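You operate a simulated robot arm through the tools that you are given. There is no shell and no other tool.

Carry out the task below with a simulated two-armed robot. There is one attempt and no reset: what you move stays moved.

Task
Measure about half a glass of rice into the blue pan.
Fine: use the clear glass; bag and glass go back; no spills. Set down upright: bag, glass.

It is judged by the outcome, as a careful person would: the job done as asked, and still so three seconds after it is handed in. It fails if anything else is knocked over, pushed out of place, dropped, spilled or broken.

Robot
Two 6-joint arms with two-finger grippers on one trunk that stands fixed in place. Base frame: the origin is at the foot of the trunk, x ahead of it, y to its left, z up. Readings come in m, degrees, newtons and seconds.
The left shoulder is at [0.06, 0.143, 0.917], the right one opposite. With the tool pointing down near the work surface each hand reaches from about 0.1 to 0.64 m from the base axis, measured 20 degrees to its own side. Payload 2.45 kg a hand.
Tool frame (each hand has its own): the origin (TCP) lies between the finger pads and is the grasp point; the fingertips stand 0.026 m ahead of it; z points along the fingers, y is the line along which they close. Largest opening 0.096 m; the body of the gripper starts 0.069 m behind the TCP.
Orientation is that of the tool frame in the base frame, as a unit quaternion [w, x, y, z]. With the fingers straight down and closing along the base's y, the tool's x points along the base's -x, its y along +y and its z along -z.

Tools
- The arms move only by the tool arm_command. It takes "left_moves", "right_moves" or both (then of equal length, played together; a hand with none holds still); each is text: rows parted by semicolons, each of 6 numbers parted by spaces: the shift along the tool's x, y, z in m, then the turn, a rotation vector about the tool's x, y, z in degrees. In form: dx dy dz rx ry rz; .... A call has 1 to 20 rows; each row is the pose to reach, as a shift and turn from the pose commanded when the call began, along the tool's axes at that moment. "left_grip" and "right_grip" are, for a hand that has rows, the finger opening in m, from 0 to 0.096, set as the call begins (left out, the last holds). Each row takes 0.2 s and may step no farther than 0.05 m and 8.6 degrees from the row before; otherwise, or with a gripper value out of range, the whole call is refused. Where a pose cannot be reached the arm comes as near as it can. A force on the tool above 40 N (or 10 N above the force at the start of the call, whichever is more), or a blocked arm, ends the call early, and 0.2 s more pass. Each finger halts on what it meets, pressing with about 22 N; the grip force reading is that of the motor and also rises with nothing between the fingers. The clock runs only during rows and for 0.2 s after the last one: add rows that repeat a pose to give the fingers time. It gives the time, the measured TCP pose, the force on the tool (base axes), the opening and the grip force at its end, in the units of the frame above (readings bear some noise), with the torque about the TCP (base axes, N m) and any sound that the robot's microphone picked up.
- Cameras (640 x 400 px; columns grow to the right, rows downward): "scene" is now at [0.1228, 0.0543, 1.5232]; the picture's right is [0.58, -0.81, -0.00], its down [-0.62, -0.44, -0.65] and it looks along [0.53, 0.38, -0.76] (base axes); focal length 247 px, centre (320, 200). "left" rides on the left gripper at [0.082, -0.003, -0.098] in its tool frame; the picture's right is [0.04, 1.00, 0.00], its down [-0.73, 0.03, -0.68] and it looks along [-0.68, 0.03, 0.73] (tool axes); focal length 256 px, centre (320, 200). "right" rides on the right gripper at [0.082, 0.003, -0.098] in its tool frame; the picture's right is [-0.04, 1.00, 0.00], its down [-0.73, -0.03, -0.68] and it looks along [-0.68, -0.03, 0.73] (tool axes); focal length 256 px, centre (320, 200). There is no depth. A picture from a camera that has moved, and an enlarged one, comes with that camera's place and axes in the base frame and with its lens. The place of the scene camera against the robot may be out by one fixed shift of up to 0.012 m in any direction.
- grab_frame(camera): a new picture of that camera. It takes no simulated time.
- raise_lower(by): slides the trunk up (or, below 0, down) by that many m; the arms and the scene camera ride with it, the base frame stays. It gives what a move gives, with no picture.
- head_to(pan, tilt): turns the head with the scene camera to pan (to the left, within 86 degrees either way) and tilt (down, from -29 to 69), counted from straight ahead of the robot. It gives what a move gives.
- close_up(camera, box): a new picture of the part [left, top, right, bottom] of that camera's present view, enlarged. It takes no simulated time.
- hand_in(): hands the job in; it is judged then, once.

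Nothing tells you positions but the pictures and the camera data. Unless the task says otherwise, let go and move clear before handing in.

The tools are called after "Emit:" as a command line: name --argument value ..., lists and objects as JSON in quotes. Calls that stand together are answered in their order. arm_command: Moves the arms, as the interface text tells. Its arguments: {"type":"object","properties":{"left_moves":{"type":"string"},"left_grip":{"type":"number"},"right_moves":{"type":"string"},"right_grip":{"type":"number"}},"required":[]} The other tools are called the same way: raise_lower (by) slides the trunk up or down; head_to (pan, tilt) turns the head that bears the scene camera; grab_frame (camera) takes a picture; close_up (camera, box) takes an enlarged picture of a part of a camera's view; hand_in () hands the job in.

At the start:

```text
time_s: 0.0
left_ee_pos: [0.3423, 0.3561, 1.3037]
left_tool_rot: [0.0, 0.0, 1.0, 0.0]
left_ft_force: [-0.3, -0.1, 0.2]
left_moment: [-0.02, 0.0, -0.03]
left_width: 0.0958
left_gripper_force: 0.1
right_ee_pos: [0.2975, 0.0599, 1.2638]
right_tool_rot: [0.0, 0.001, 1.0, 0.0]
right_ft_force: [-0.7, 1.0, -0.2]
right_moment: [0.01, 0.04, -0.01]
right_width: 0.0958
right_gripper_force: 0.1
trunk travel left (down, up): [-0.542, 0.048]
head pan, tilt: [35.5, 49.5]
```

scene: 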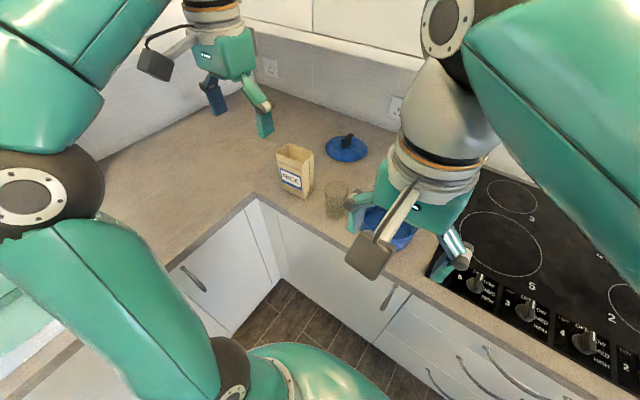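
right: 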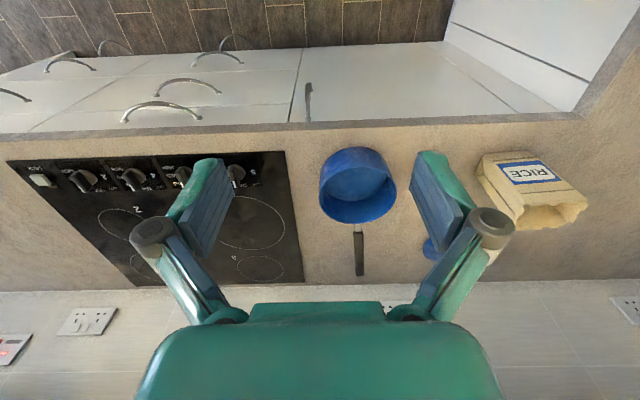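
left: 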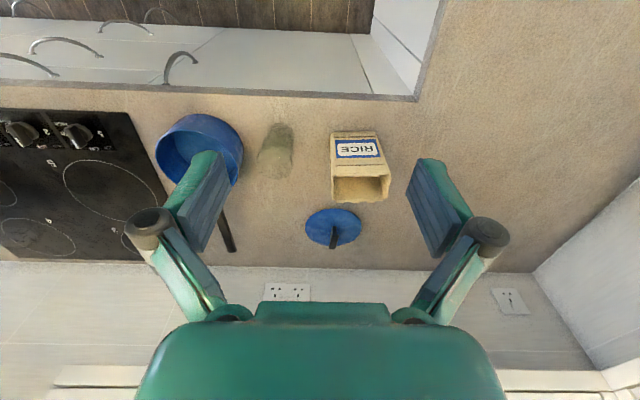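

I see a rice bag, a clear glass, a blue pan with its lid lying beside it, and a cooktop to the right. First I'll take enlarged views to locate the objects.

Emit:
close_up --camera "left" --box '[140, 90, 460, 290]'

Emit:
close_up --camera "scene" --box '[240, 110, 480, 260]'

Emit:
close_up --camera "right" --box '[280, 120, 600, 320]'

```text
2.00 times, centred on (300, 190) of left
camera zoom: at [0.2592, 0.3535, 1.4023], right [-0.04, 1.0, 0.0], down [0.73, 0.03, 0.68], along [0.68, 0.03, -0.73], focal length 512 px, centre (360, 220)
```

zoom: 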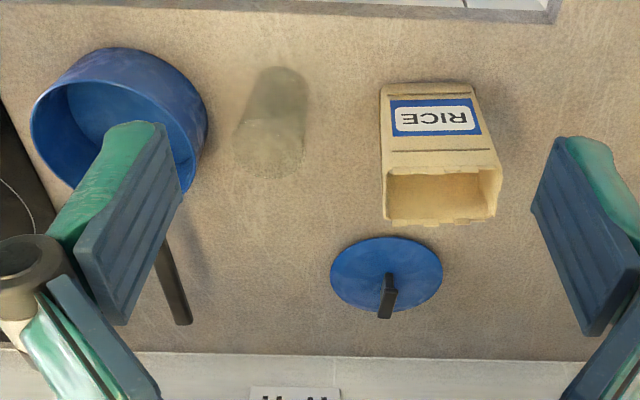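

```text
2.67 times, centred on (360, 185) of scene
camera zoom: at [0.1228, 0.0543, 1.5232], right [0.58, -0.81, 0.0], down [-0.62, -0.44, -0.65], along [0.53, 0.38, -0.76], focal length 658 px, centre (213, 240)
```

zoom: 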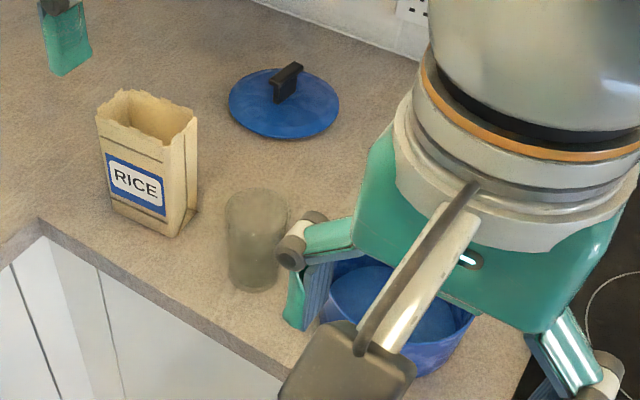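

```text
2.00 times, centred on (440, 220) of right
camera zoom: at [0.2161, 0.0629, 1.3639], right [0.04, 1.0, 0.0], down [0.73, -0.03, 0.68], along [0.68, -0.03, -0.73], focal length 512 px, centre (80, 160)
```

zoom: 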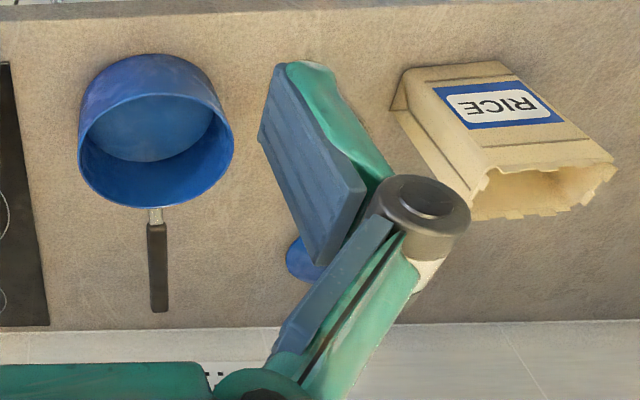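

The bag sits near (0.55, 0.43), the glass near (0.525, 0.285), the pan near (0.545, 0.12) and the counter top at about z 0.915. I'll move the right arm aside for a clear view and enlarge the bag and glass.

Emit:
arm_command --right_moves "0 -0.045 0 0 0 0; 0 -0.09 0 0 0 0; 0 -0.135 0 0 0 0; 0 -0.18 0 0 0 0; 0 -0.225 0 0 0 0; 0 -0.27 0 0 0 0"

Emit:
close_up --camera "left" --box '[310, 120, 410, 210]'

Emit:
close_up --camera "left" --box '[230, 110, 330, 190]'

Emit:
close_up --camera "scene" --box '[260, 130, 360, 230]'

Emit:
grab_frame --camera "scene"

```text
time_s: 1.4
left_ee_pos: [0.3411, 0.3571, 1.3048]
left_tool_rot: [0.0, -0.001, 1.0, 0.0]
left_ft_force: [-1.0, 0.3, 0.7]
left_moment: [0.01, 0.01, 0.0]
left_width: 0.096
left_gripper_force: 0.1
right_ee_pos: [0.2953, -0.2108, 1.2645]
right_tool_rot: [0.0, 0.0, 1.0, 0.0]
right_ft_force: [0.2, -1.5, -0.5]
right_moment: [0.03, 0.0, 0.04]
right_width: 0.096
right_gripper_force: 0.1
trunk travel left (down, up): [-0.542, 0.048]
head pan, tilt: [35.5, 49.5]
```

```text
4.44 times, centred on (360, 165) of left
camera zoom: at [0.2587, 0.3528, 1.403], right [-0.04, 1.0, 0.0], down [0.73, 0.03, 0.68], along [0.68, 0.03, -0.73], focal length 1138 px, centre (142, 356)
```

zoom: 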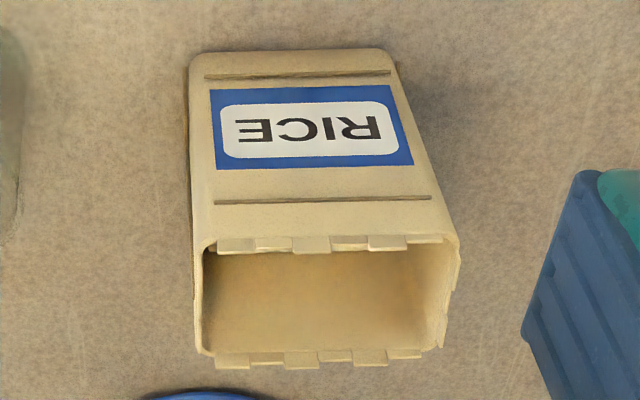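

```text
5.00 times, centred on (280, 150) of left
camera zoom: at [0.2587, 0.3528, 1.403], right [-0.04, 1.0, 0.0], down [0.73, 0.03, 0.68], along [0.68, 0.03, -0.73], focal length 1280 px, centre (520, 450)
```

zoom: 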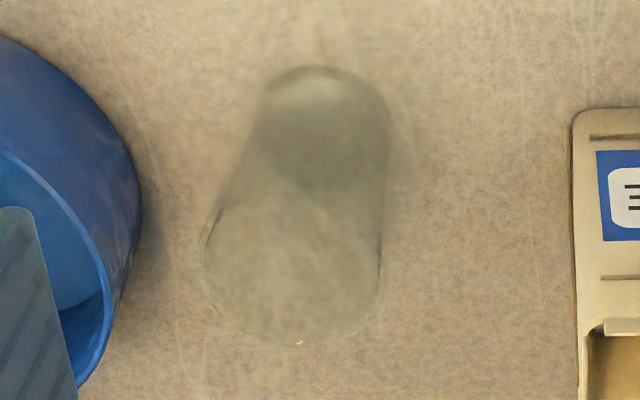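

```text
4.00 times, centred on (310, 180) of scene
camera zoom: at [0.1223, 0.0536, 1.5232], right [0.58, -0.81, 0.0], down [-0.62, -0.44, -0.65], along [0.53, 0.38, -0.76], focal length 987 px, centre (360, 280)
```

zoom: 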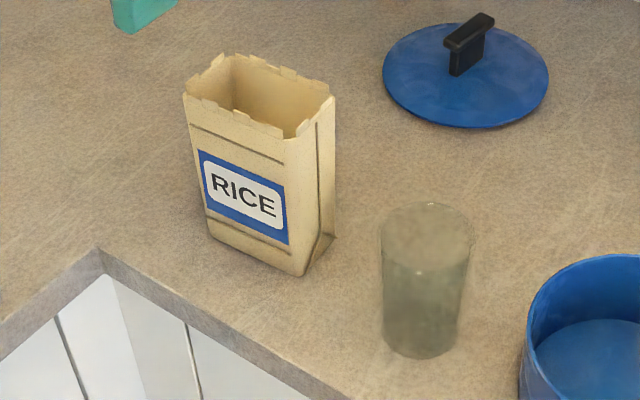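

```text
taken
camera scene: at [0.1223, 0.0536, 1.5232], right [0.58, -0.81, 0.0], down [-0.62, -0.44, -0.65], along [0.53, 0.38, -0.76], focal length 247 px, centre (320, 200)
```

scene: 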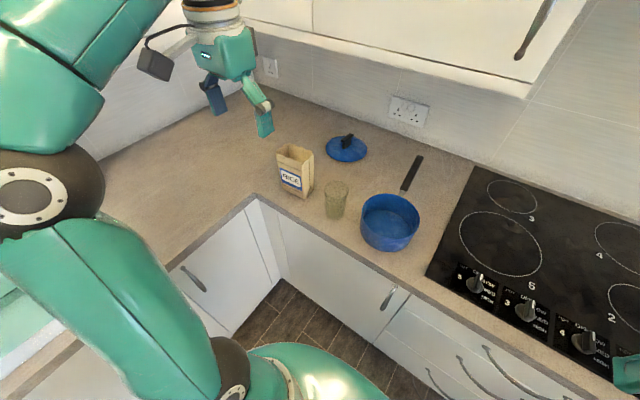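

The bag measures about 0.09 × 0.052 × 0.148 m and is turned about 6°, and the glass is about 0.064 m across and 0.10 m tall. My plan is to use the left hand for the bag and the right hand for the glass, and to stand the glass inside the pan while filling it so stray grains land in the pan. First I'll turn the left hand to face the bag's left side.

Emit:
arm_command --left_moves "-0.008 0.02 0.003 0 0 8.37; -0.016 0.04 0.006 0 0 16.74; -0.024 0.06 0.009 0 0 25.11; -0.032 0.08 0.012 0 0 33.48; -0.04 0.10 0.015 0 0 41.85; -0.048 0.12 0.018 0 0 50.22; -0.056 0.14 0.021 0 0 58.59; -0.064 0.16 0.024 0 0 66.96; -0.072 0.18 0.027 0 0 75.33; -0.08 0.20 0.03 0 0 83.7; -0.08 0.20 0.03 0 0 83.7"

Emit:
grab_frame --camera "scene"

Emit:
grab_frame --camera "left"

Emit:
grab_frame --camera "right"

```text
time_s: 3.8
left_ee_pos: [0.4015, 0.5342, 1.2373]
left_tool_rot: [0.0, 0.668, 0.744, 0.0]
left_ft_force: [1.1, 0.8, -0.2]
left_moment: [0.0, -0.01, -0.02]
left_width: 0.096
left_gripper_force: 0.0
left hand out of reach, approached as far as the arm can: row 5, 6, 7, 8, 9, 10, 11
right_ee_pos: [0.2977, -0.2077, 1.2658]
right_tool_rot: [0.0, 0.001, 1.0, 0.0]
right_ft_force: [-0.5, 0.4, 0.0]
right_moment: [-0.02, -0.02, 0.0]
right_width: 0.0962
right_gripper_force: 0.1
trunk travel left (down, up): [-0.542, 0.048]
head pan, tilt: [35.5, 49.5]
```

```text
taken
camera scene: at [0.1236, 0.0552, 1.5231], right [0.58, -0.81, 0.0], down [-0.62, -0.44, -0.65], along [0.53, 0.38, -0.76], focal length 247 px, centre (320, 200)
```

scene: 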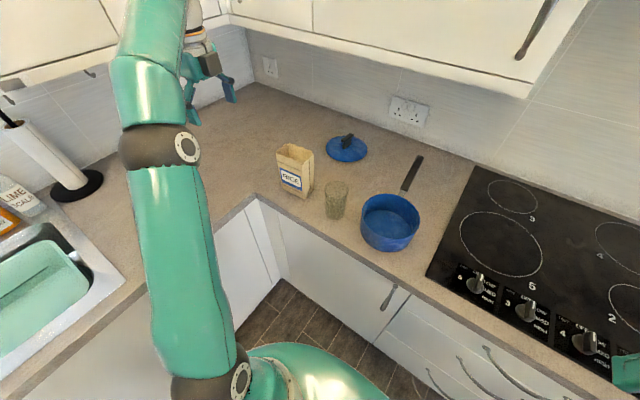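

```text
taken
camera left: at [0.3885, 0.6131, 1.3351], right [0.99, 0.15, 0.0], down [0.11, -0.73, 0.68], along [0.1, -0.67, -0.73], focal length 256 px, centre (320, 200)
```

left: 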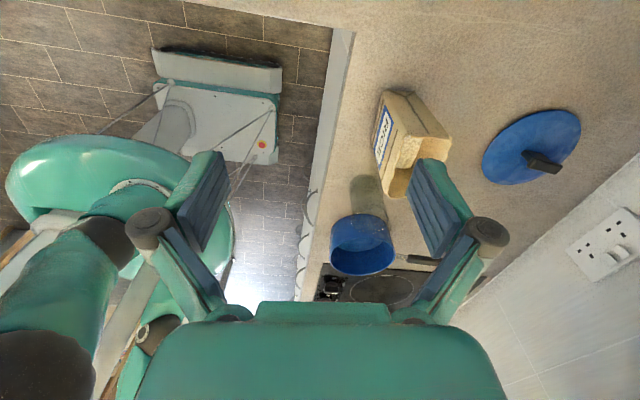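

```text
taken
camera right: at [0.2148, -0.2055, 1.364], right [0.04, 1.0, 0.0], down [0.73, -0.03, 0.68], along [0.68, -0.03, -0.73], focal length 256 px, centre (320, 200)
```

right: 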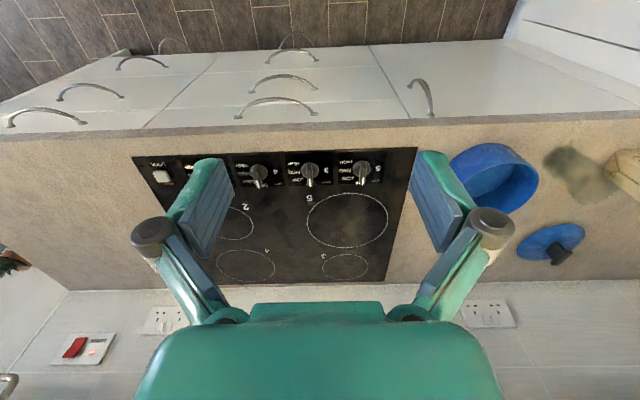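

The left arm is near its reach limit out there; lower down near shoulder height it should reach better. I'll raise the trunk a little and check how the commanded pose is tracked.

Emit:
raise_lower --by 0.045

Emit:
arm_command --left_moves "-0.03 0.0 0.03 0 0 0; -0.06 0.02 0.05 0 0 0; -0.06 0.02 0.05 0 0 0"

```text
time_s: 4.7
left_ee_pos: [0.4015, 0.5314, 1.2837]
left_tool_rot: [0.001, 0.667, 0.745, 0.001]
left_ft_force: [-0.1, -0.1, 0.3]
left_moment: [0.04, -0.01, -0.01]
left_width: 0.0962
left_gripper_force: 0.1
right_ee_pos: [0.2954, -0.2086, 1.3091]
right_tool_rot: [-0.001, 0.001, 1.0, 0.001]
right_ft_force: [0.1, -0.5, 0.0]
right_moment: [0.0, 0.0, 0.0]
right_width: 0.0959
right_gripper_force: 0.1
trunk travel left (down, up): [-0.587, 0.003]
head pan, tilt: [35.5, 49.5]
```

```text
time_s: 5.5
left_ee_pos: [0.4252, 0.4748, 1.2328]
left_tool_rot: [0.001, 0.667, 0.745, 0.002]
left_ft_force: [-0.3, -0.1, 0.2]
left_moment: [0.0, -0.01, 0.0]
left_width: 0.0959
left_gripper_force: 0.0
right_ee_pos: [0.2947, -0.2092, 1.3092]
right_tool_rot: [0.0, 0.002, 1.0, -0.001]
right_ft_force: [0.3, 0.0, 0.1]
right_moment: [-0.02, -0.03, 0.03]
right_width: 0.0959
right_gripper_force: 0.1
trunk travel left (down, up): [-0.587, 0.003]
head pan, tilt: [35.5, 49.5]
```

The commanded pose restarts from the actual pose, which is good. Next I'll tilt the hand and move it over the bag.

Emit:
arm_command --left_moves "-0.003 0.019 0.009 0 -6 0; -0.006 0.038 0.018 0 -12 0; -0.009 0.057 0.027 0 -18 0; -0.012 0.076 0.036 0 -24 0; -0.015 0.095 0.045 0 -30 0; -0.0171 0.1138 0.053 0 -35 0; -0.0171 0.1138 0.053 0 -35 0"

Emit:
grab_frame --camera "left"

Emit:
grab_frame --camera "scene"

```text
time_s: 7.1
left_ee_pos: [0.5108, 0.4465, 1.1616]
left_tool_rot: [0.226, 0.635, 0.711, -0.199]
left_ft_force: [0.0, -0.3, -0.3]
left_moment: [-0.02, -0.03, 0.01]
left_width: 0.0962
left_gripper_force: 0.1
left hand out of reach, approached as far as the arm can: row 4, 5, 6, 7
right_ee_pos: [0.2965, -0.2093, 1.3095]
right_tool_rot: [-0.002, 0.002, 1.0, 0.0]
right_ft_force: [0.1, 0.8, -0.4]
right_moment: [0.01, 0.0, 0.02]
right_width: 0.096
right_gripper_force: 0.0
trunk travel left (down, up): [-0.587, 0.003]
head pan, tilt: [35.5, 49.5]
```

```text
taken
camera left: at [0.4939, 0.5689, 1.1952], right [0.99, 0.14, -0.02], down [0.05, -0.21, 0.98], along [0.14, -0.97, -0.21], focal length 256 px, centre (320, 200)
```

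left: 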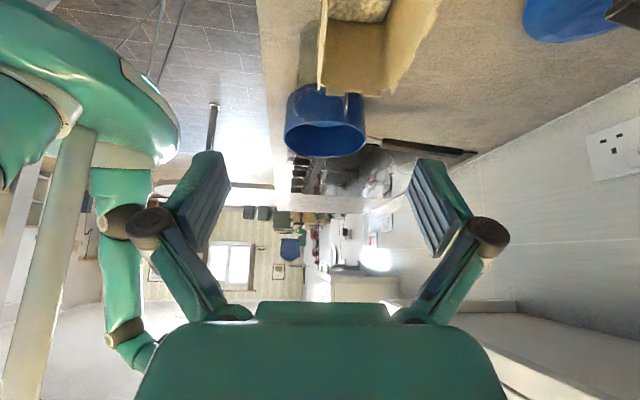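

```text
taken
camera scene: at [0.1233, 0.0543, 1.5681], right [0.58, -0.81, 0.0], down [-0.62, -0.44, -0.65], along [0.53, 0.38, -0.76], focal length 247 px, centre (320, 200)
```

scene: 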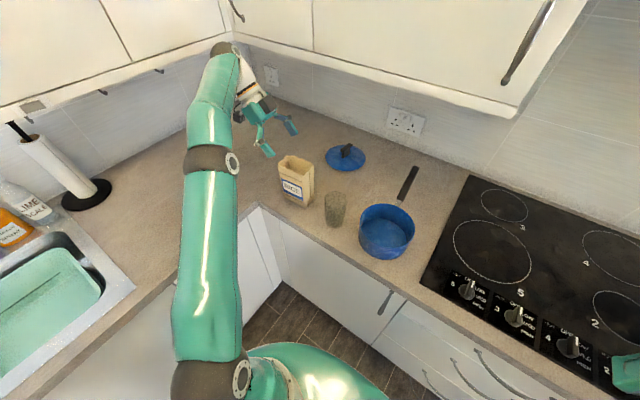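

The bag grip itself should be reachable with a steeper approach. Before that, I'll use the right hand to carry the glass into the pan, starting by swinging it over towards the glass.

Emit:
arm_command --right_moves "-0.0125 0.03875 0.0075 0 0 -3.75; -0.025 0.0775 0.015 0 0 -7.5; -0.0375 0.11625 0.0225 0 0 -11.25; -0.05 0.155 0.03 0 0 -15; -0.0625 0.19375 0.0375 0 0 -18.75; -0.075 0.2325 0.045 0 0 -22.5; -0.0875 0.27125 0.0525 0 0 -26.25; -0.10 0.31 0.06 0 0 -30; -0.10 0.31 0.06 0 0 -30"

Emit:
grab_frame --camera "right"

Emit:
grab_frame --camera "scene"

```text
time_s: 9.1
left_ee_pos: [0.5113, 0.4472, 1.1628]
left_tool_rot: [0.224, 0.637, 0.71, -0.2]
left_ft_force: [0.4, -0.7, 0.0]
left_moment: [-0.01, 0.0, -0.01]
left_width: 0.0957
left_gripper_force: 0.1
right_ee_pos: [0.3963, 0.1033, 1.251]
right_tool_rot: [0.0, -0.259, 0.966, 0.001]
right_ft_force: [0.0, 0.0, -0.2]
right_moment: [0.01, -0.04, 0.02]
right_width: 0.0959
right_gripper_force: 0.1
trunk travel left (down, up): [-0.587, 0.003]
head pan, tilt: [35.5, 49.5]
```

```text
taken
camera right: at [0.3235, 0.0631, 1.3499], right [-0.46, 0.89, 0.0], down [0.65, 0.34, 0.68], along [0.6, 0.32, -0.73], focal length 256 px, centre (320, 200)
```

right: 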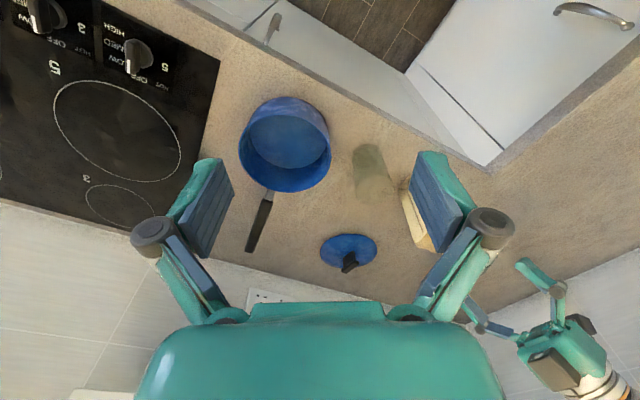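

```text
taken
camera scene: at [0.1224, 0.0532, 1.5683], right [0.58, -0.81, 0.0], down [-0.62, -0.44, -0.65], along [0.53, 0.38, -0.76], focal length 247 px, centre (320, 200)
```

scene: 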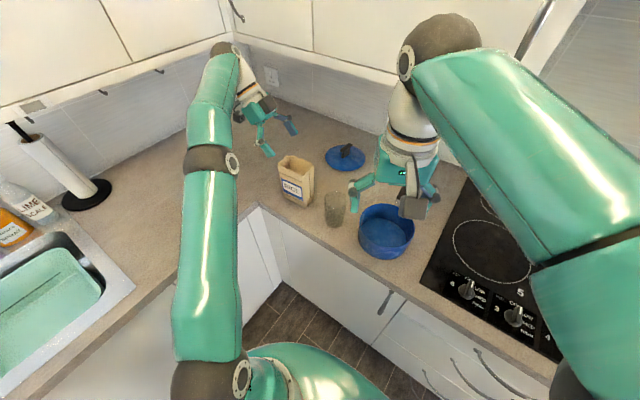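

The right hand tracks well. I'll enlarge this view to refine the glass and pan positions.

Emit:
close_up --camera "right" --box '[220, 80, 420, 205]'

Emit:
close_up --camera "right" --box '[330, 120, 430, 220]'

```text
3.20 times, centred on (320, 142) of right
camera zoom: at [0.3235, 0.0631, 1.3499], right [-0.46, 0.89, 0.0], down [0.65, 0.34, 0.68], along [0.6, 0.32, -0.73], focal length 819 px, centre (320, 384)
```

zoom: 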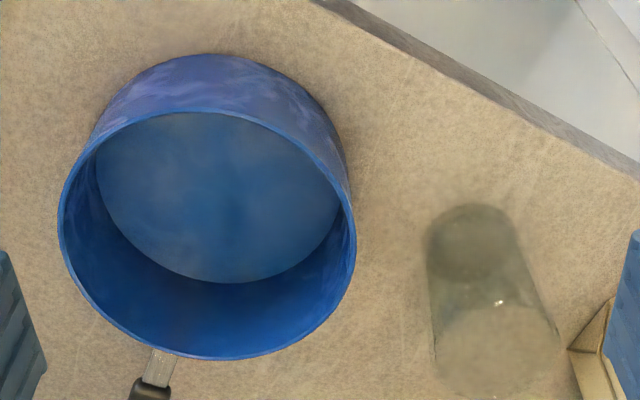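

```text
4.00 times, centred on (380, 170) of right
camera zoom: at [0.3235, 0.0631, 1.3499], right [-0.46, 0.89, 0.0], down [0.65, 0.34, 0.68], along [0.6, 0.32, -0.73], focal length 1024 px, centre (80, 320)
```

zoom: 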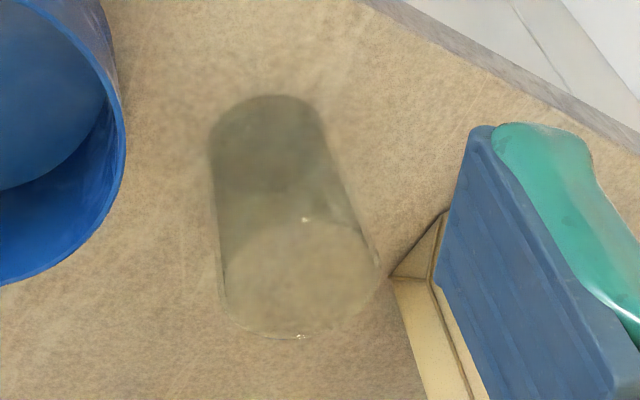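

Refined positions: glass at (0.532, 0.282) and pan centre at about (0.555, 0.122) with its rim at z ≈ 0.985. Now I'll pitch the right hand to the pre-grasp pose in front of the glass.

Emit:
arm_command --right_moves "-0.02035 0.01447 0.03017 0 -7.5 0; -0.0407 0.02893 0.06033 0 -15 0; -0.06105 0.0434 0.0905 0 -22.5 0; -0.0814 0.05787 0.12067 0 -30 0; -0.10175 0.07233 0.15083 0 -37.5 0; -0.1221 0.0868 0.181 0 -45 0; -0.1221 0.0868 0.181 0 -45 0"

Emit:
grab_frame --camera "right"

Emit:
grab_frame --camera "scene"

```text
time_s: 10.7
left_ee_pos: [0.5125, 0.4462, 1.1629]
left_tool_rot: [0.225, 0.636, 0.711, -0.199]
left_ft_force: [0.3, 0.0, 0.4]
left_moment: [0.0, 0.03, -0.01]
left_width: 0.0964
left_gripper_force: 0.0
right_ee_pos: [0.4767, 0.2184, 1.1467]
right_tool_rot: [0.416, -0.201, 0.877, 0.134]
right_ft_force: [0.1, -0.5, -0.1]
right_moment: [0.01, -0.06, 0.01]
right_width: 0.0959
right_gripper_force: 0.0
trunk travel left (down, up): [-0.587, 0.003]
head pan, tilt: [35.5, 49.5]
stopped in row 7 (right hand): the arm was blocked; the commanded pose is now the measured one
```

```text
taken
camera right: at [0.3623, 0.1624, 1.1444], right [-0.44, 0.89, 0.1], down [-0.02, -0.12, 0.99], along [0.9, 0.44, 0.08], focal length 256 px, centre (320, 200)
```

right: 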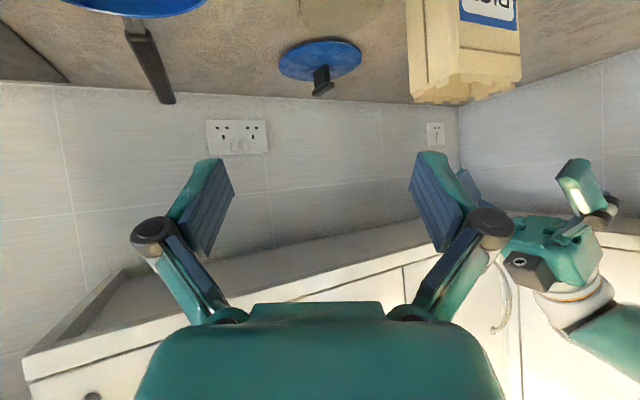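

```text
taken
camera scene: at [0.1231, 0.0538, 1.568], right [0.58, -0.81, 0.0], down [-0.62, -0.44, -0.65], along [0.53, 0.38, -0.76], focal length 247 px, centre (320, 200)
```

scene: 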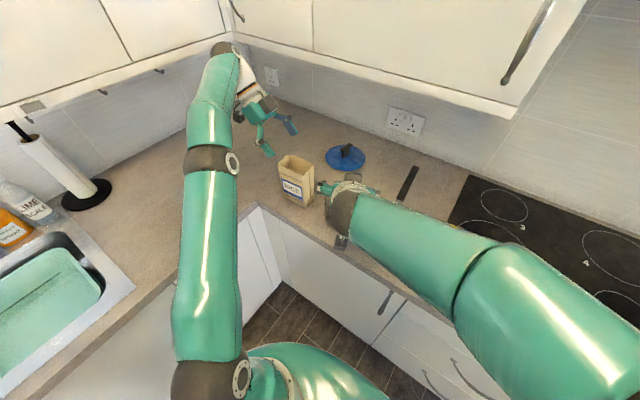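

The right arm stopped early as "blocked", although the pan and glass seem undisturbed. I'll look from the left camera to see why.

Emit:
grab_frame --camera "left"

Emit:
close_up --camera "scene" --box '[260, 140, 480, 280]'

```text
taken
camera left: at [0.4937, 0.5685, 1.1959], right [0.99, 0.14, -0.02], down [0.05, -0.21, 0.98], along [0.14, -0.97, -0.21], focal length 256 px, centre (320, 200)
```

left: 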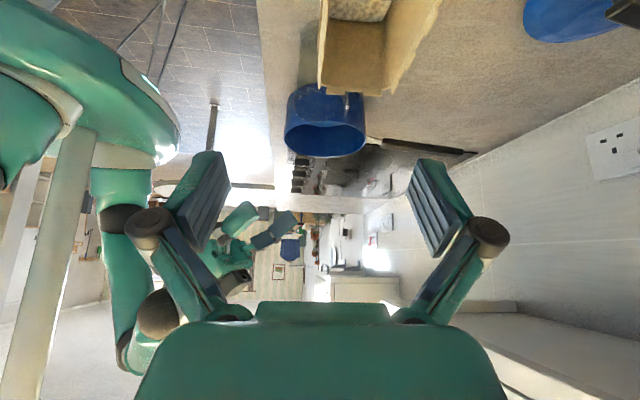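

```text
2.86 times, centred on (370, 210) of scene
camera zoom: at [0.1231, 0.0538, 1.568], right [0.58, -0.81, 0.0], down [-0.62, -0.44, -0.65], along [0.53, 0.38, -0.76], focal length 705 px, centre (177, 171)
```

zoom: 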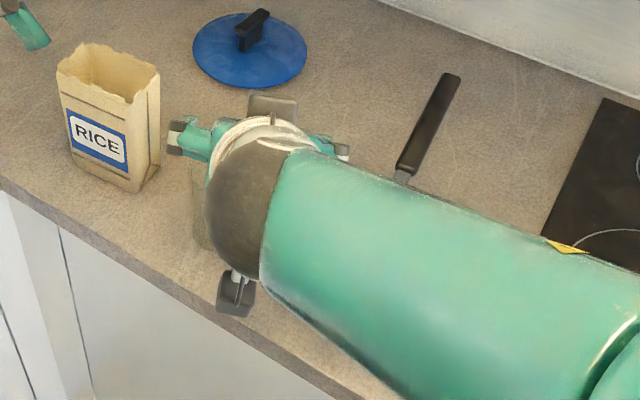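

Nothing is touching at the hand, so I'll turn the head to look at the right arm's elbow.

Emit:
head_to --pan -20 --tilt 55

Emit:
grab_frame --camera "scene"

```text
time_s: 11.9
left_ee_pos: [0.5115, 0.4468, 1.1628]
left_tool_rot: [0.225, 0.636, 0.711, -0.199]
left_ft_force: [0.1, 0.4, 0.2]
left_moment: [-0.03, -0.02, 0.03]
left_width: 0.0957
left_gripper_force: 0.1
right_ee_pos: [0.4759, 0.2199, 1.1464]
right_tool_rot: [0.415, -0.203, 0.877, 0.135]
right_ft_force: [0.2, -0.3, -0.2]
right_moment: [-0.01, 0.0, 0.01]
right_width: 0.0959
right_gripper_force: 0.0
trunk travel left (down, up): [-0.587, 0.003]
head pan, tilt: [-20.0, 55.0]
```

```text
taken
camera scene: at [0.1279, -0.0152, 1.5609], right [-0.34, -0.94, 0.0], down [-0.77, 0.28, -0.57], along [0.54, -0.2, -0.82], focal length 247 px, centre (320, 200)
```

scene: 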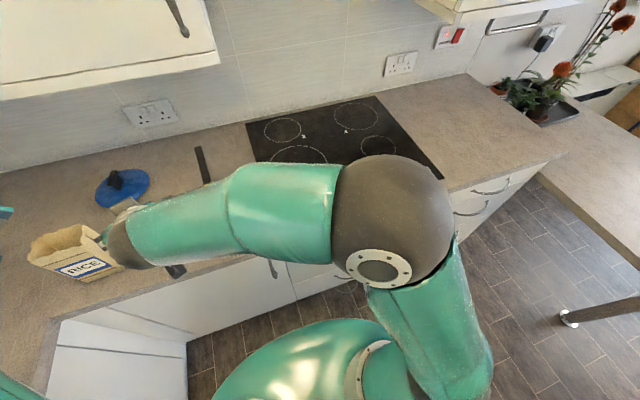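

The elbow is clear of the counter, so the stop looks like a wrist limit on a shallow approach. I'll use a steeper 60° hand angle to grasp the glass instead.

Emit:
arm_command --right_moves "0.006 0.004 0.008 0.4 5.4 -1.0; 0.015 0.010 0.022 0.8 10.8 -2.0; 0.025 0.016 0.036 1.2 16.2 -3.0; 0.0347 0.0233 0.0518 1.6 21.7 -4.1; 0.0347 0.0233 0.0518 1.6 21.7 -4.1"

Emit:
grab_frame --camera "right"

Emit:
grab_frame --camera "scene"

```text
time_s: 12.8
left_ee_pos: [0.512, 0.4461, 1.1607]
left_tool_rot: [0.225, 0.636, 0.711, -0.198]
left_ft_force: [-0.4, 0.1, 0.9]
left_moment: [-0.02, 0.01, -0.02]
left_width: 0.0962
left_gripper_force: 0.1
right_ee_pos: [0.4877, 0.2244, 1.2078]
right_tool_rot: [0.355, -0.206, 0.902, 0.133]
right_ft_force: [0.2, -0.3, -1.0]
right_moment: [0.01, -0.02, 0.0]
right_width: 0.0959
right_gripper_force: 0.1
trunk travel left (down, up): [-0.587, 0.003]
head pan, tilt: [-20.0, 55.0]
stopped in row 4 (right hand): the arm was blocked; the commanded pose is now the measured one
```

```text
taken
camera right: at [0.3752, 0.1656, 1.222], right [-0.44, 0.89, 0.12], down [0.1, -0.08, 0.99], along [0.89, 0.45, -0.06], focal length 256 px, centre (320, 200)
```

right: 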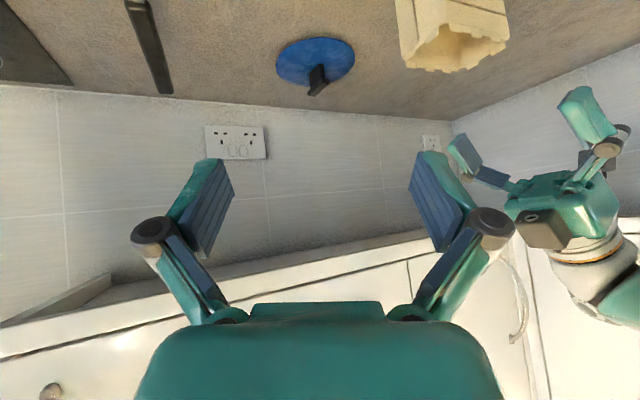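

```text
taken
camera scene: at [0.128, -0.0156, 1.5602], right [-0.34, -0.94, 0.0], down [-0.77, 0.28, -0.57], along [0.54, -0.2, -0.82], focal length 247 px, centre (320, 200)
```

scene: 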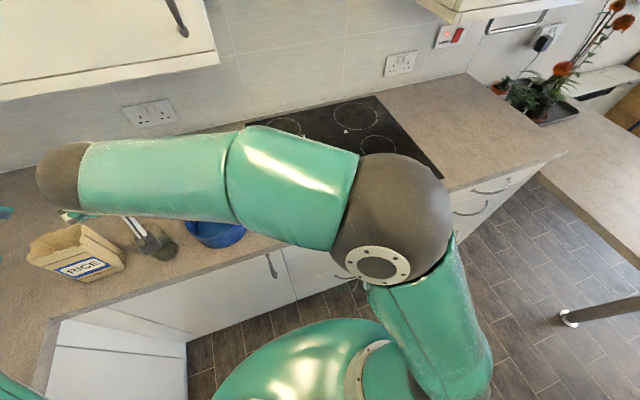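

The right arm rose instead of descending, so something in its wrist geometry is limiting it. I'll examine it from other views.

Emit:
close_up --camera "left" --box '[60, 150, 320, 330]'

Emit:
head_to --pan 20 --tilt 45

Emit:
grab_frame --camera "scene"

```text
2.22 times, centred on (190, 240) of left
camera zoom: at [0.4937, 0.5685, 1.1955], right [0.99, 0.14, -0.02], down [0.05, -0.21, 0.98], along [0.14, -0.97, -0.21], focal length 569 px, centre (609, 111)
```

zoom: 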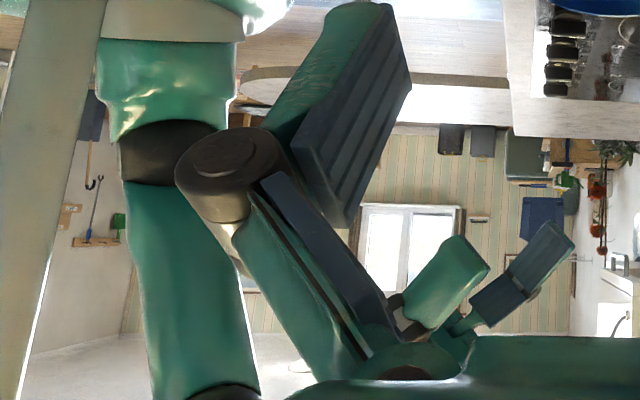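

```text
time_s: 13.9
left_ee_pos: [0.5116, 0.4469, 1.1627]
left_tool_rot: [0.224, 0.636, 0.711, -0.199]
left_ft_force: [-0.2, 1.0, -0.6]
left_moment: [0.05, 0.0, 0.02]
left_width: 0.0962
left_gripper_force: 0.0
right_ee_pos: [0.4891, 0.2238, 1.2075]
right_tool_rot: [0.354, -0.206, 0.903, 0.132]
right_ft_force: [-1.2, 0.0, -0.5]
right_moment: [0.04, 0.01, 0.01]
right_width: 0.0962
right_gripper_force: 0.2
trunk travel left (down, up): [-0.587, 0.003]
head pan, tilt: [20.0, 45.0]
```

```text
taken
camera scene: at [0.1366, 0.0372, 1.5743], right [0.34, -0.94, 0.0], down [-0.67, -0.24, -0.71], along [0.66, 0.24, -0.71], focal length 247 px, centre (320, 200)
```

scene: 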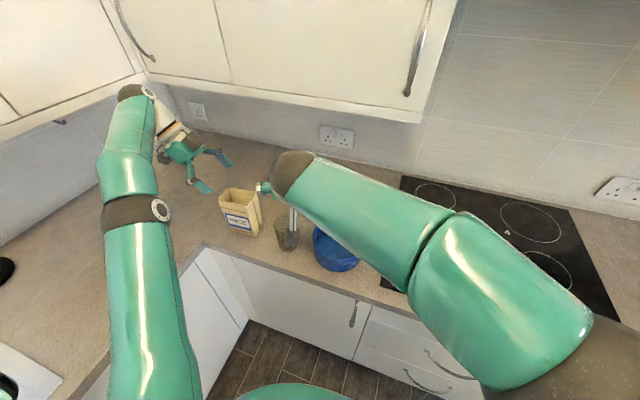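

I'll make a small test move of the right hand to check whether it tracks properly from here.

Emit:
arm_command --right_moves "-0.006 -0.012 -0.016 0 0 0; -0.0124 -0.0236 -0.033 0 0 0; -0.0124 -0.0236 -0.033 0 0 0"

```text
time_s: 14.7
left_ee_pos: [0.5111, 0.4479, 1.1621]
left_tool_rot: [0.224, 0.636, 0.711, -0.201]
left_ft_force: [-0.8, 1.0, -0.5]
left_moment: [-0.02, -0.02, -0.02]
left_width: 0.096
left_gripper_force: 0.1
right_ee_pos: [0.4876, 0.1958, 1.2339]
right_tool_rot: [0.352, -0.208, 0.903, 0.13]
right_ft_force: [0.4, 0.6, 0.4]
right_moment: [0.02, 0.02, -0.01]
right_width: 0.0961
right_gripper_force: 0.1
trunk travel left (down, up): [-0.587, 0.003]
head pan, tilt: [20.0, 45.0]
```

Translation tracks fine. I'll bring the right hand back to a steeper angle in place and check again.

Emit:
arm_command --right_moves "0 0 0 0.7 7.3 -0.65; 0 0 0 1.4 14.6 -1.3; 0 0 0 2.05 21.95 -1.95; 0 0 0 2.05 21.95 -1.95"

Emit:
grab_frame --camera "scene"

```text
time_s: 15.6
left_ee_pos: [0.5119, 0.4472, 1.1625]
left_tool_rot: [0.224, 0.637, 0.71, -0.2]
left_ft_force: [-0.2, 0.4, 0.2]
left_moment: [-0.01, 0.0, -0.01]
left_width: 0.0962
left_gripper_force: 0.1
right_ee_pos: [0.4829, 0.1573, 1.3289]
right_tool_rot: [0.246, -0.212, 0.939, 0.116]
right_ft_force: [0.9, -0.4, -0.8]
right_moment: [0.0, -0.04, 0.02]
right_width: 0.0961
right_gripper_force: 0.0
trunk travel left (down, up): [-0.587, 0.003]
head pan, tilt: [20.0, 45.0]
stopped in row 4 (right hand): the arm was blocked; the commanded pose is now the measured one
```

```text
taken
camera scene: at [0.1373, 0.0375, 1.5738], right [0.34, -0.94, 0.0], down [-0.67, -0.24, -0.71], along [0.66, 0.24, -0.71], focal length 247 px, centre (320, 200)
```

scene: 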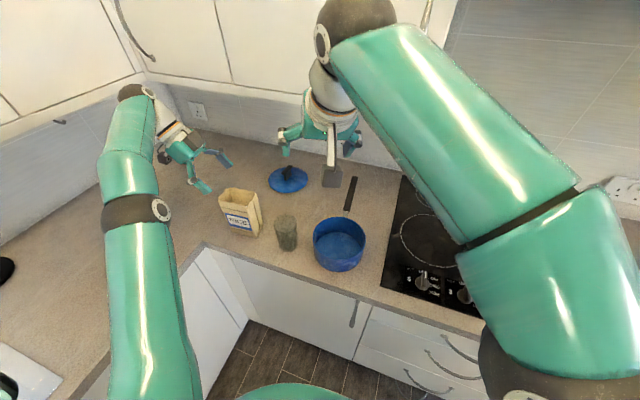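

The arm drifted up again while rotating. I'll test small separate motions to find which direction is limited.

Emit:
arm_command --right_moves "0 0 0 0 4 0; 0 0 0 0 8 0; 0 0 0 0 8 0; 0 0 0 0 8 0"

Emit:
arm_command --right_moves "0 0 0.02 0 0 0; 0 0 0.04 0 0 0; 0 0 0.06 0 0 0; 0 0 0.06 0 0 0"

```text
time_s: 16.2
left_ee_pos: [0.5104, 0.4446, 1.163]
left_tool_rot: [0.224, 0.637, 0.71, -0.199]
left_ft_force: [-0.8, 0.5, -0.1]
left_moment: [0.01, 0.01, 0.0]
left_width: 0.0961
left_gripper_force: 0.1
right_ee_pos: [0.4607, 0.0909, 1.4401]
right_tool_rot: [0.269, -0.187, 0.931, 0.164]
right_ft_force: [0.9, 0.5, -0.8]
right_moment: [0.01, -0.02, -0.02]
right_width: 0.0963
right_gripper_force: 0.0
trunk travel left (down, up): [-0.587, 0.003]
head pan, tilt: [20.0, 45.0]
stopped in row 3 (right hand): the arm was blocked; the commanded pose is now the measured one
```

```text
time_s: 17.2
left_ee_pos: [0.5112, 0.4482, 1.1638]
left_tool_rot: [0.225, 0.636, 0.71, -0.2]
left_ft_force: [-0.4, 0.3, 0.6]
left_moment: [0.0, 0.0, 0.03]
left_width: 0.0963
left_gripper_force: 0.0
right_ee_pos: [0.487, 0.1197, 1.3891]
right_tool_rot: [0.267, -0.188, 0.932, 0.161]
right_ft_force: [0.2, 0.3, 0.7]
right_moment: [0.01, -0.01, 0.01]
right_width: 0.0958
right_gripper_force: 0.0
trunk travel left (down, up): [-0.587, 0.003]
head pan, tilt: [20.0, 45.0]
```

Emit:
grab_frame --camera "scene"

Emit:
grab_frame --camera "right"

Emit:
grab_frame --camera "left"

```text
taken
camera scene: at [0.1362, 0.0373, 1.5744], right [0.34, -0.94, 0.0], down [-0.66, -0.24, -0.71], along [0.66, 0.24, -0.71], focal length 247 px, centre (320, 200)
```

scene: 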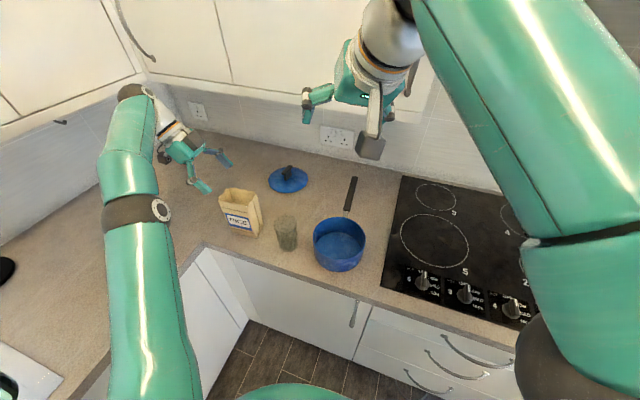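

```text
taken
camera right: at [0.3785, 0.0613, 1.4249], right [-0.4, 0.89, 0.22], down [0.29, -0.1, 0.95], along [0.87, 0.45, -0.22], focal length 256 px, centre (320, 200)
```

right: 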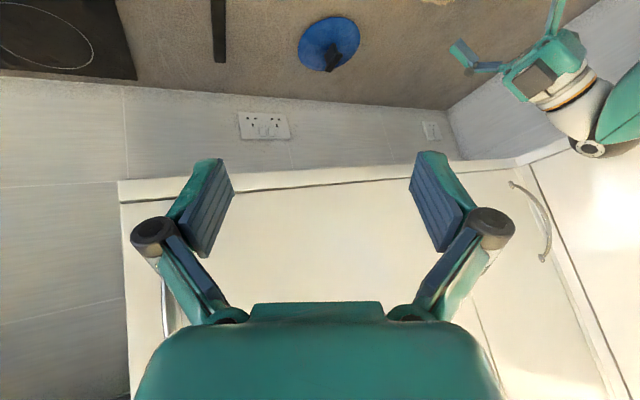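

```text
taken
camera left: at [0.493, 0.5688, 1.1973], right [0.99, 0.14, -0.02], down [0.05, -0.21, 0.98], along [0.14, -0.97, -0.21], focal length 256 px, centre (320, 200)
```

left: 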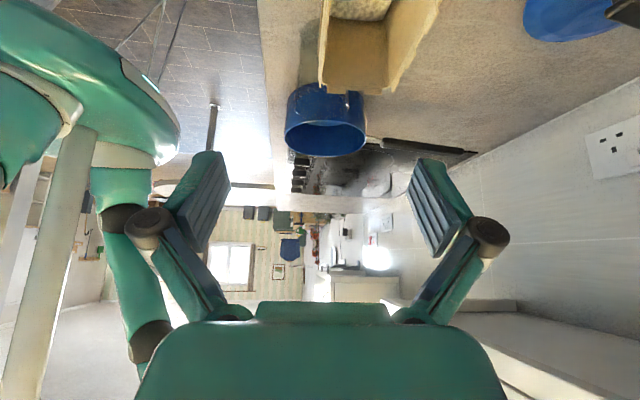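

The objects are untouched; the arm seems to be switching joint branches when I rotate. I'll return the right hand to something like its starting pose (fingers straight down) to restore a clean configuration.

Emit:
arm_command --right_moves "0.039 0 0 3.15 5.2 3.67; 0.078 0.001 0 6.3 10.4 7.33; 0.117 0.0015 -0.001 9.45 15.65 11; 0.157 0.002 -0.001 12.6 20.9 14.7; 0.196 0.0025 -0.0013 15.75 26.1 18.3; 0.2353 0.003 -0.0016 18.9 31.3 22.0; 0.2353 0.003 -0.0016 18.9 31.3 22.0"

Emit:
grab_frame --camera "scene"

```text
time_s: 18.8
left_ee_pos: [0.5117, 0.4463, 1.163]
left_tool_rot: [0.225, 0.636, 0.711, -0.199]
left_ft_force: [1.0, -0.9, -0.1]
left_moment: [0.02, 0.01, -0.03]
left_width: 0.096
left_gripper_force: 0.0
right_ee_pos: [0.2995, 0.0581, 1.26]
right_tool_rot: [0.0, 0.0, 1.0, -0.001]
right_ft_force: [-0.2, 0.1, -0.2]
right_moment: [-0.01, 0.03, 0.04]
right_width: 0.096
right_gripper_force: 0.2
trunk travel left (down, up): [-0.587, 0.003]
head pan, tilt: [20.0, 45.0]
```

```text
taken
camera scene: at [0.1368, 0.0372, 1.5743], right [0.34, -0.94, 0.0], down [-0.67, -0.24, -0.71], along [0.66, 0.24, -0.71], focal length 247 px, centre (320, 200)
```

scene: 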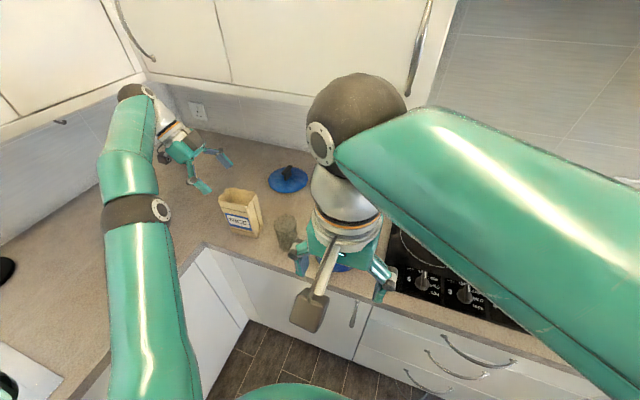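

The arm is back in a clean configuration. Now I'll test a pitch-up with the hand yaw kept at zero, moving forward at the same time.

Emit:
arm_command --right_moves "-0.025 0 0 0 -7 0; -0.05 0 0 0 -14 0; -0.075 0 0 0 -21 0; -0.10 0 0 0 -28 0; -0.10 0 0 0 -28 0"

Emit:
arm_command --right_moves "-0.02 0 0.01 0 -7 0; -0.04 0 0.02 0 -14 0; -0.04 0 0.02 0 -14 0"

Emit:
grab_frame --camera "scene"

```text
time_s: 20.0
left_ee_pos: [0.5109, 0.4472, 1.1634]
left_tool_rot: [0.225, 0.636, 0.711, -0.2]
left_ft_force: [0.0, 0.1, -0.8]
left_moment: [0.0, 0.02, 0.0]
left_width: 0.0958
left_gripper_force: 0.1
right_ee_pos: [0.3991, 0.0597, 1.2609]
right_tool_rot: [0.242, 0.0, 0.97, 0.0]
right_ft_force: [-0.2, 0.3, -0.4]
right_moment: [0.02, -0.02, -0.02]
right_width: 0.0961
right_gripper_force: 0.0
trunk travel left (down, up): [-0.587, 0.003]
head pan, tilt: [20.0, 45.0]
```

```text
time_s: 20.8
left_ee_pos: [0.5104, 0.4479, 1.1622]
left_tool_rot: [0.225, 0.636, 0.711, -0.199]
left_ft_force: [-0.9, 0.2, 1.1]
left_moment: [0.0, 0.01, 0.02]
left_width: 0.096
left_gripper_force: 0.0
right_ee_pos: [0.4454, 0.058, 1.2625]
right_tool_rot: [0.358, -0.001, 0.934, 0.0]
right_ft_force: [0.2, -0.6, 0.8]
right_moment: [0.0, -0.02, 0.01]
right_width: 0.0958
right_gripper_force: 0.1
trunk travel left (down, up): [-0.587, 0.003]
head pan, tilt: [20.0, 45.0]
```

```text
taken
camera scene: at [0.1363, 0.0372, 1.5744], right [0.34, -0.94, 0.0], down [-0.66, -0.24, -0.71], along [0.66, 0.24, -0.71], focal length 247 px, centre (320, 200)
```

scene: 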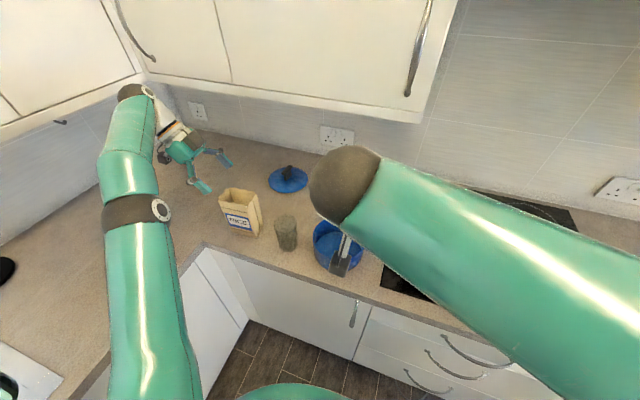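

That tracks well with yaw zero. I'll pull the left arm back so the arms have more room before bringing the right hand over to the glass.

Emit:
arm_command --left_moves "0.0119 -0.0373 -0.0058 0 0 0; 0.0239 -0.0746 -0.0116 0 0 0; 0.0358 -0.1119 -0.0174 0 0 0; 0.0477 -0.1491 -0.0232 0 0 0; 0.0597 -0.1864 -0.029 0 0 0; 0.0716 -0.2237 -0.0348 0 0 0; 0.0716 -0.2237 -0.0348 0 0 0"

Emit:
grab_frame --camera "scene"

```text
time_s: 22.4
left_ee_pos: [0.2814, 0.4962, 1.15]
left_tool_rot: [0.224, 0.637, 0.71, -0.201]
left_ft_force: [0.2, -0.5, 1.0]
left_moment: [0.01, -0.01, -0.03]
left_width: 0.0962
left_gripper_force: 0.1
right_ee_pos: [0.4471, 0.0586, 1.2606]
right_tool_rot: [0.358, -0.001, 0.934, 0.001]
right_ft_force: [-1.0, 0.9, 0.0]
right_moment: [-0.04, -0.01, -0.01]
right_width: 0.0956
right_gripper_force: 0.1
trunk travel left (down, up): [-0.587, 0.003]
head pan, tilt: [20.0, 45.0]
```

```text
taken
camera scene: at [0.1373, 0.0373, 1.5743], right [0.34, -0.94, 0.0], down [-0.67, -0.24, -0.71], along [0.66, 0.24, -0.71], focal length 247 px, centre (320, 200)
```

scene: 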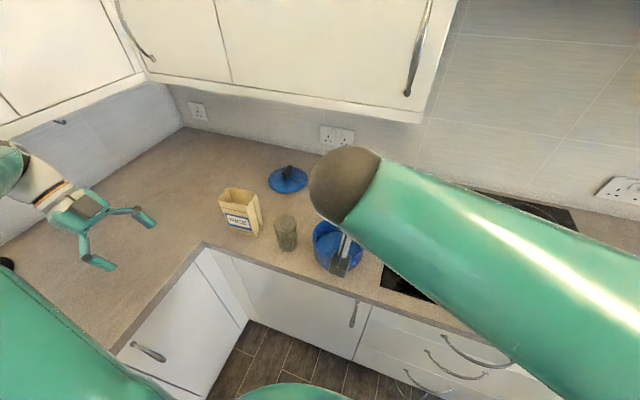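

Left arm is clear. Now the right hand goes towards the glass in small translated steps.

Emit:
arm_command --right_moves "0.0122 0.028 0.0145 0 0 0; 0.0243 0.056 0.029 0 0 0; 0.0365 0.084 0.0436 0 0 0; 0.0487 0.112 0.058 0 0 0; 0.0487 0.112 0.058 0 0 0"

Emit:
arm_command --right_moves "0.0122 0.028 0.0145 0 0 0; 0.0243 0.056 0.029 0 0 0; 0.0365 0.084 0.0436 0 0 0; 0.0487 0.112 0.058 0 0 0; 0.0487 0.112 0.058 0 0 0"

Emit:
grab_frame --camera "scene"

Emit:
grab_frame --camera "right"

```text
time_s: 23.6
left_ee_pos: [0.2802, 0.4965, 1.1505]
left_tool_rot: [0.225, 0.636, 0.711, -0.2]
left_ft_force: [0.1, 1.1, -0.3]
left_moment: [0.0, -0.02, 0.01]
left_width: 0.0962
left_gripper_force: 0.0
right_ee_pos: [0.451, 0.1633, 1.201]
right_tool_rot: [0.365, 0.011, 0.931, 0.012]
right_ft_force: [0.4, 0.0, 0.8]
right_moment: [0.0, 0.01, 0.01]
right_width: 0.0961
right_gripper_force: 0.0
trunk travel left (down, up): [-0.587, 0.003]
head pan, tilt: [20.0, 45.0]
```

```text
time_s: 24.2
left_ee_pos: [0.2813, 0.4962, 1.1496]
left_tool_rot: [0.224, 0.637, 0.711, -0.199]
left_ft_force: [-0.1, 0.9, 0.3]
left_moment: [0.01, 0.0, 0.03]
left_width: 0.0963
left_gripper_force: 0.1
right_ee_pos: [0.4673, 0.177, 1.2521]
right_tool_rot: [0.392, 0.062, 0.915, 0.069]
right_ft_force: [0.4, 0.6, 0.4]
right_moment: [0.02, -0.02, 0.02]
right_width: 0.096
right_gripper_force: 0.1
trunk travel left (down, up): [-0.587, 0.003]
head pan, tilt: [20.0, 45.0]
stopped in row 2 (right hand): the arm was blocked; the commanded pose is now the measured one
```

```text
taken
camera scene: at [0.1362, 0.0368, 1.5742], right [0.34, -0.94, 0.0], down [-0.66, -0.24, -0.71], along [0.66, 0.24, -0.71], focal length 247 px, centre (320, 200)
```

scene: 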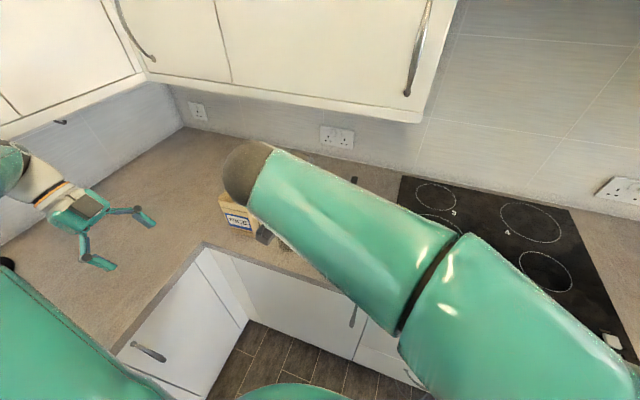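

```text
taken
camera right: at [0.3405, 0.1854, 1.2628], right [0.09, 0.98, 0.2], down [0.01, -0.21, 0.98], along [1.0, -0.08, -0.02], focal length 256 px, centre (320, 200)
```

right: 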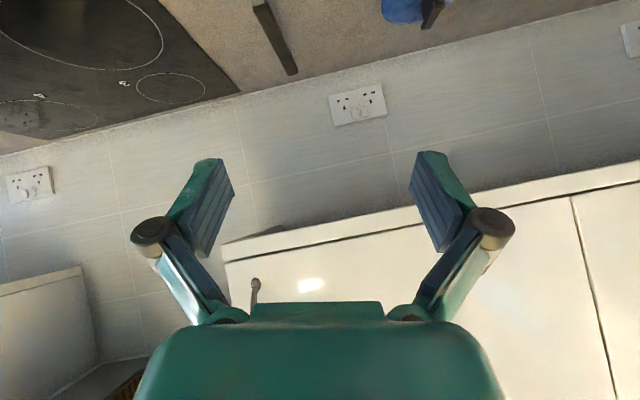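

Blocked again at about y 0.17. I'll look from the left wrist camera to see what the right arm is touching.

Emit:
grab_frame --camera "left"

Emit:
head_to --pan -45 --tilt 60

Emit:
grab_frame --camera "scene"

```text
taken
camera left: at [0.2631, 0.6172, 1.1841], right [0.99, 0.14, -0.02], down [0.05, -0.21, 0.98], along [0.14, -0.97, -0.21], focal length 256 px, centre (320, 200)
```

left: 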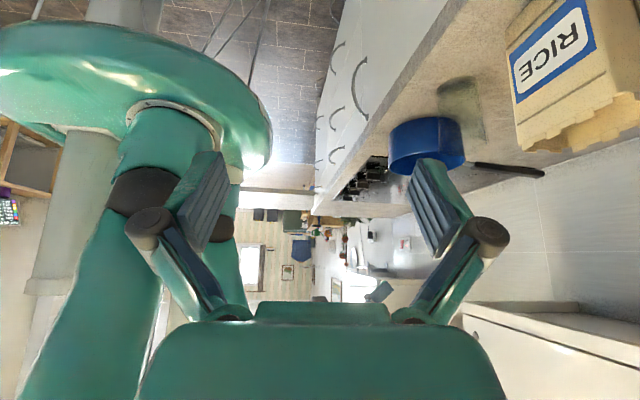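

```text
time_s: 25.6
left_ee_pos: [0.2811, 0.4958, 1.1498]
left_tool_rot: [0.225, 0.636, 0.711, -0.2]
left_ft_force: [0.0, 0.0, 0.4]
left_moment: [0.04, -0.01, -0.01]
left_width: 0.0961
left_gripper_force: 0.1
right_ee_pos: [0.4665, 0.1776, 1.253]
right_tool_rot: [0.392, 0.061, 0.915, 0.07]
right_ft_force: [-0.3, 0.8, 0.2]
right_moment: [-0.01, -0.06, 0.01]
right_width: 0.0962
right_gripper_force: 0.1
trunk travel left (down, up): [-0.587, 0.003]
head pan, tilt: [-45.0, 60.0]
```

```text
taken
camera scene: at [0.107, -0.0377, 1.5549], right [-0.71, -0.71, 0.0], down [-0.61, 0.61, -0.5], along [0.35, -0.35, -0.87], focal length 247 px, centre (320, 200)
```

scene: 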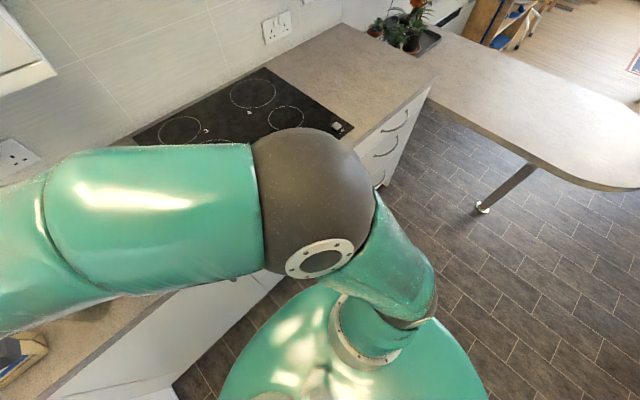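

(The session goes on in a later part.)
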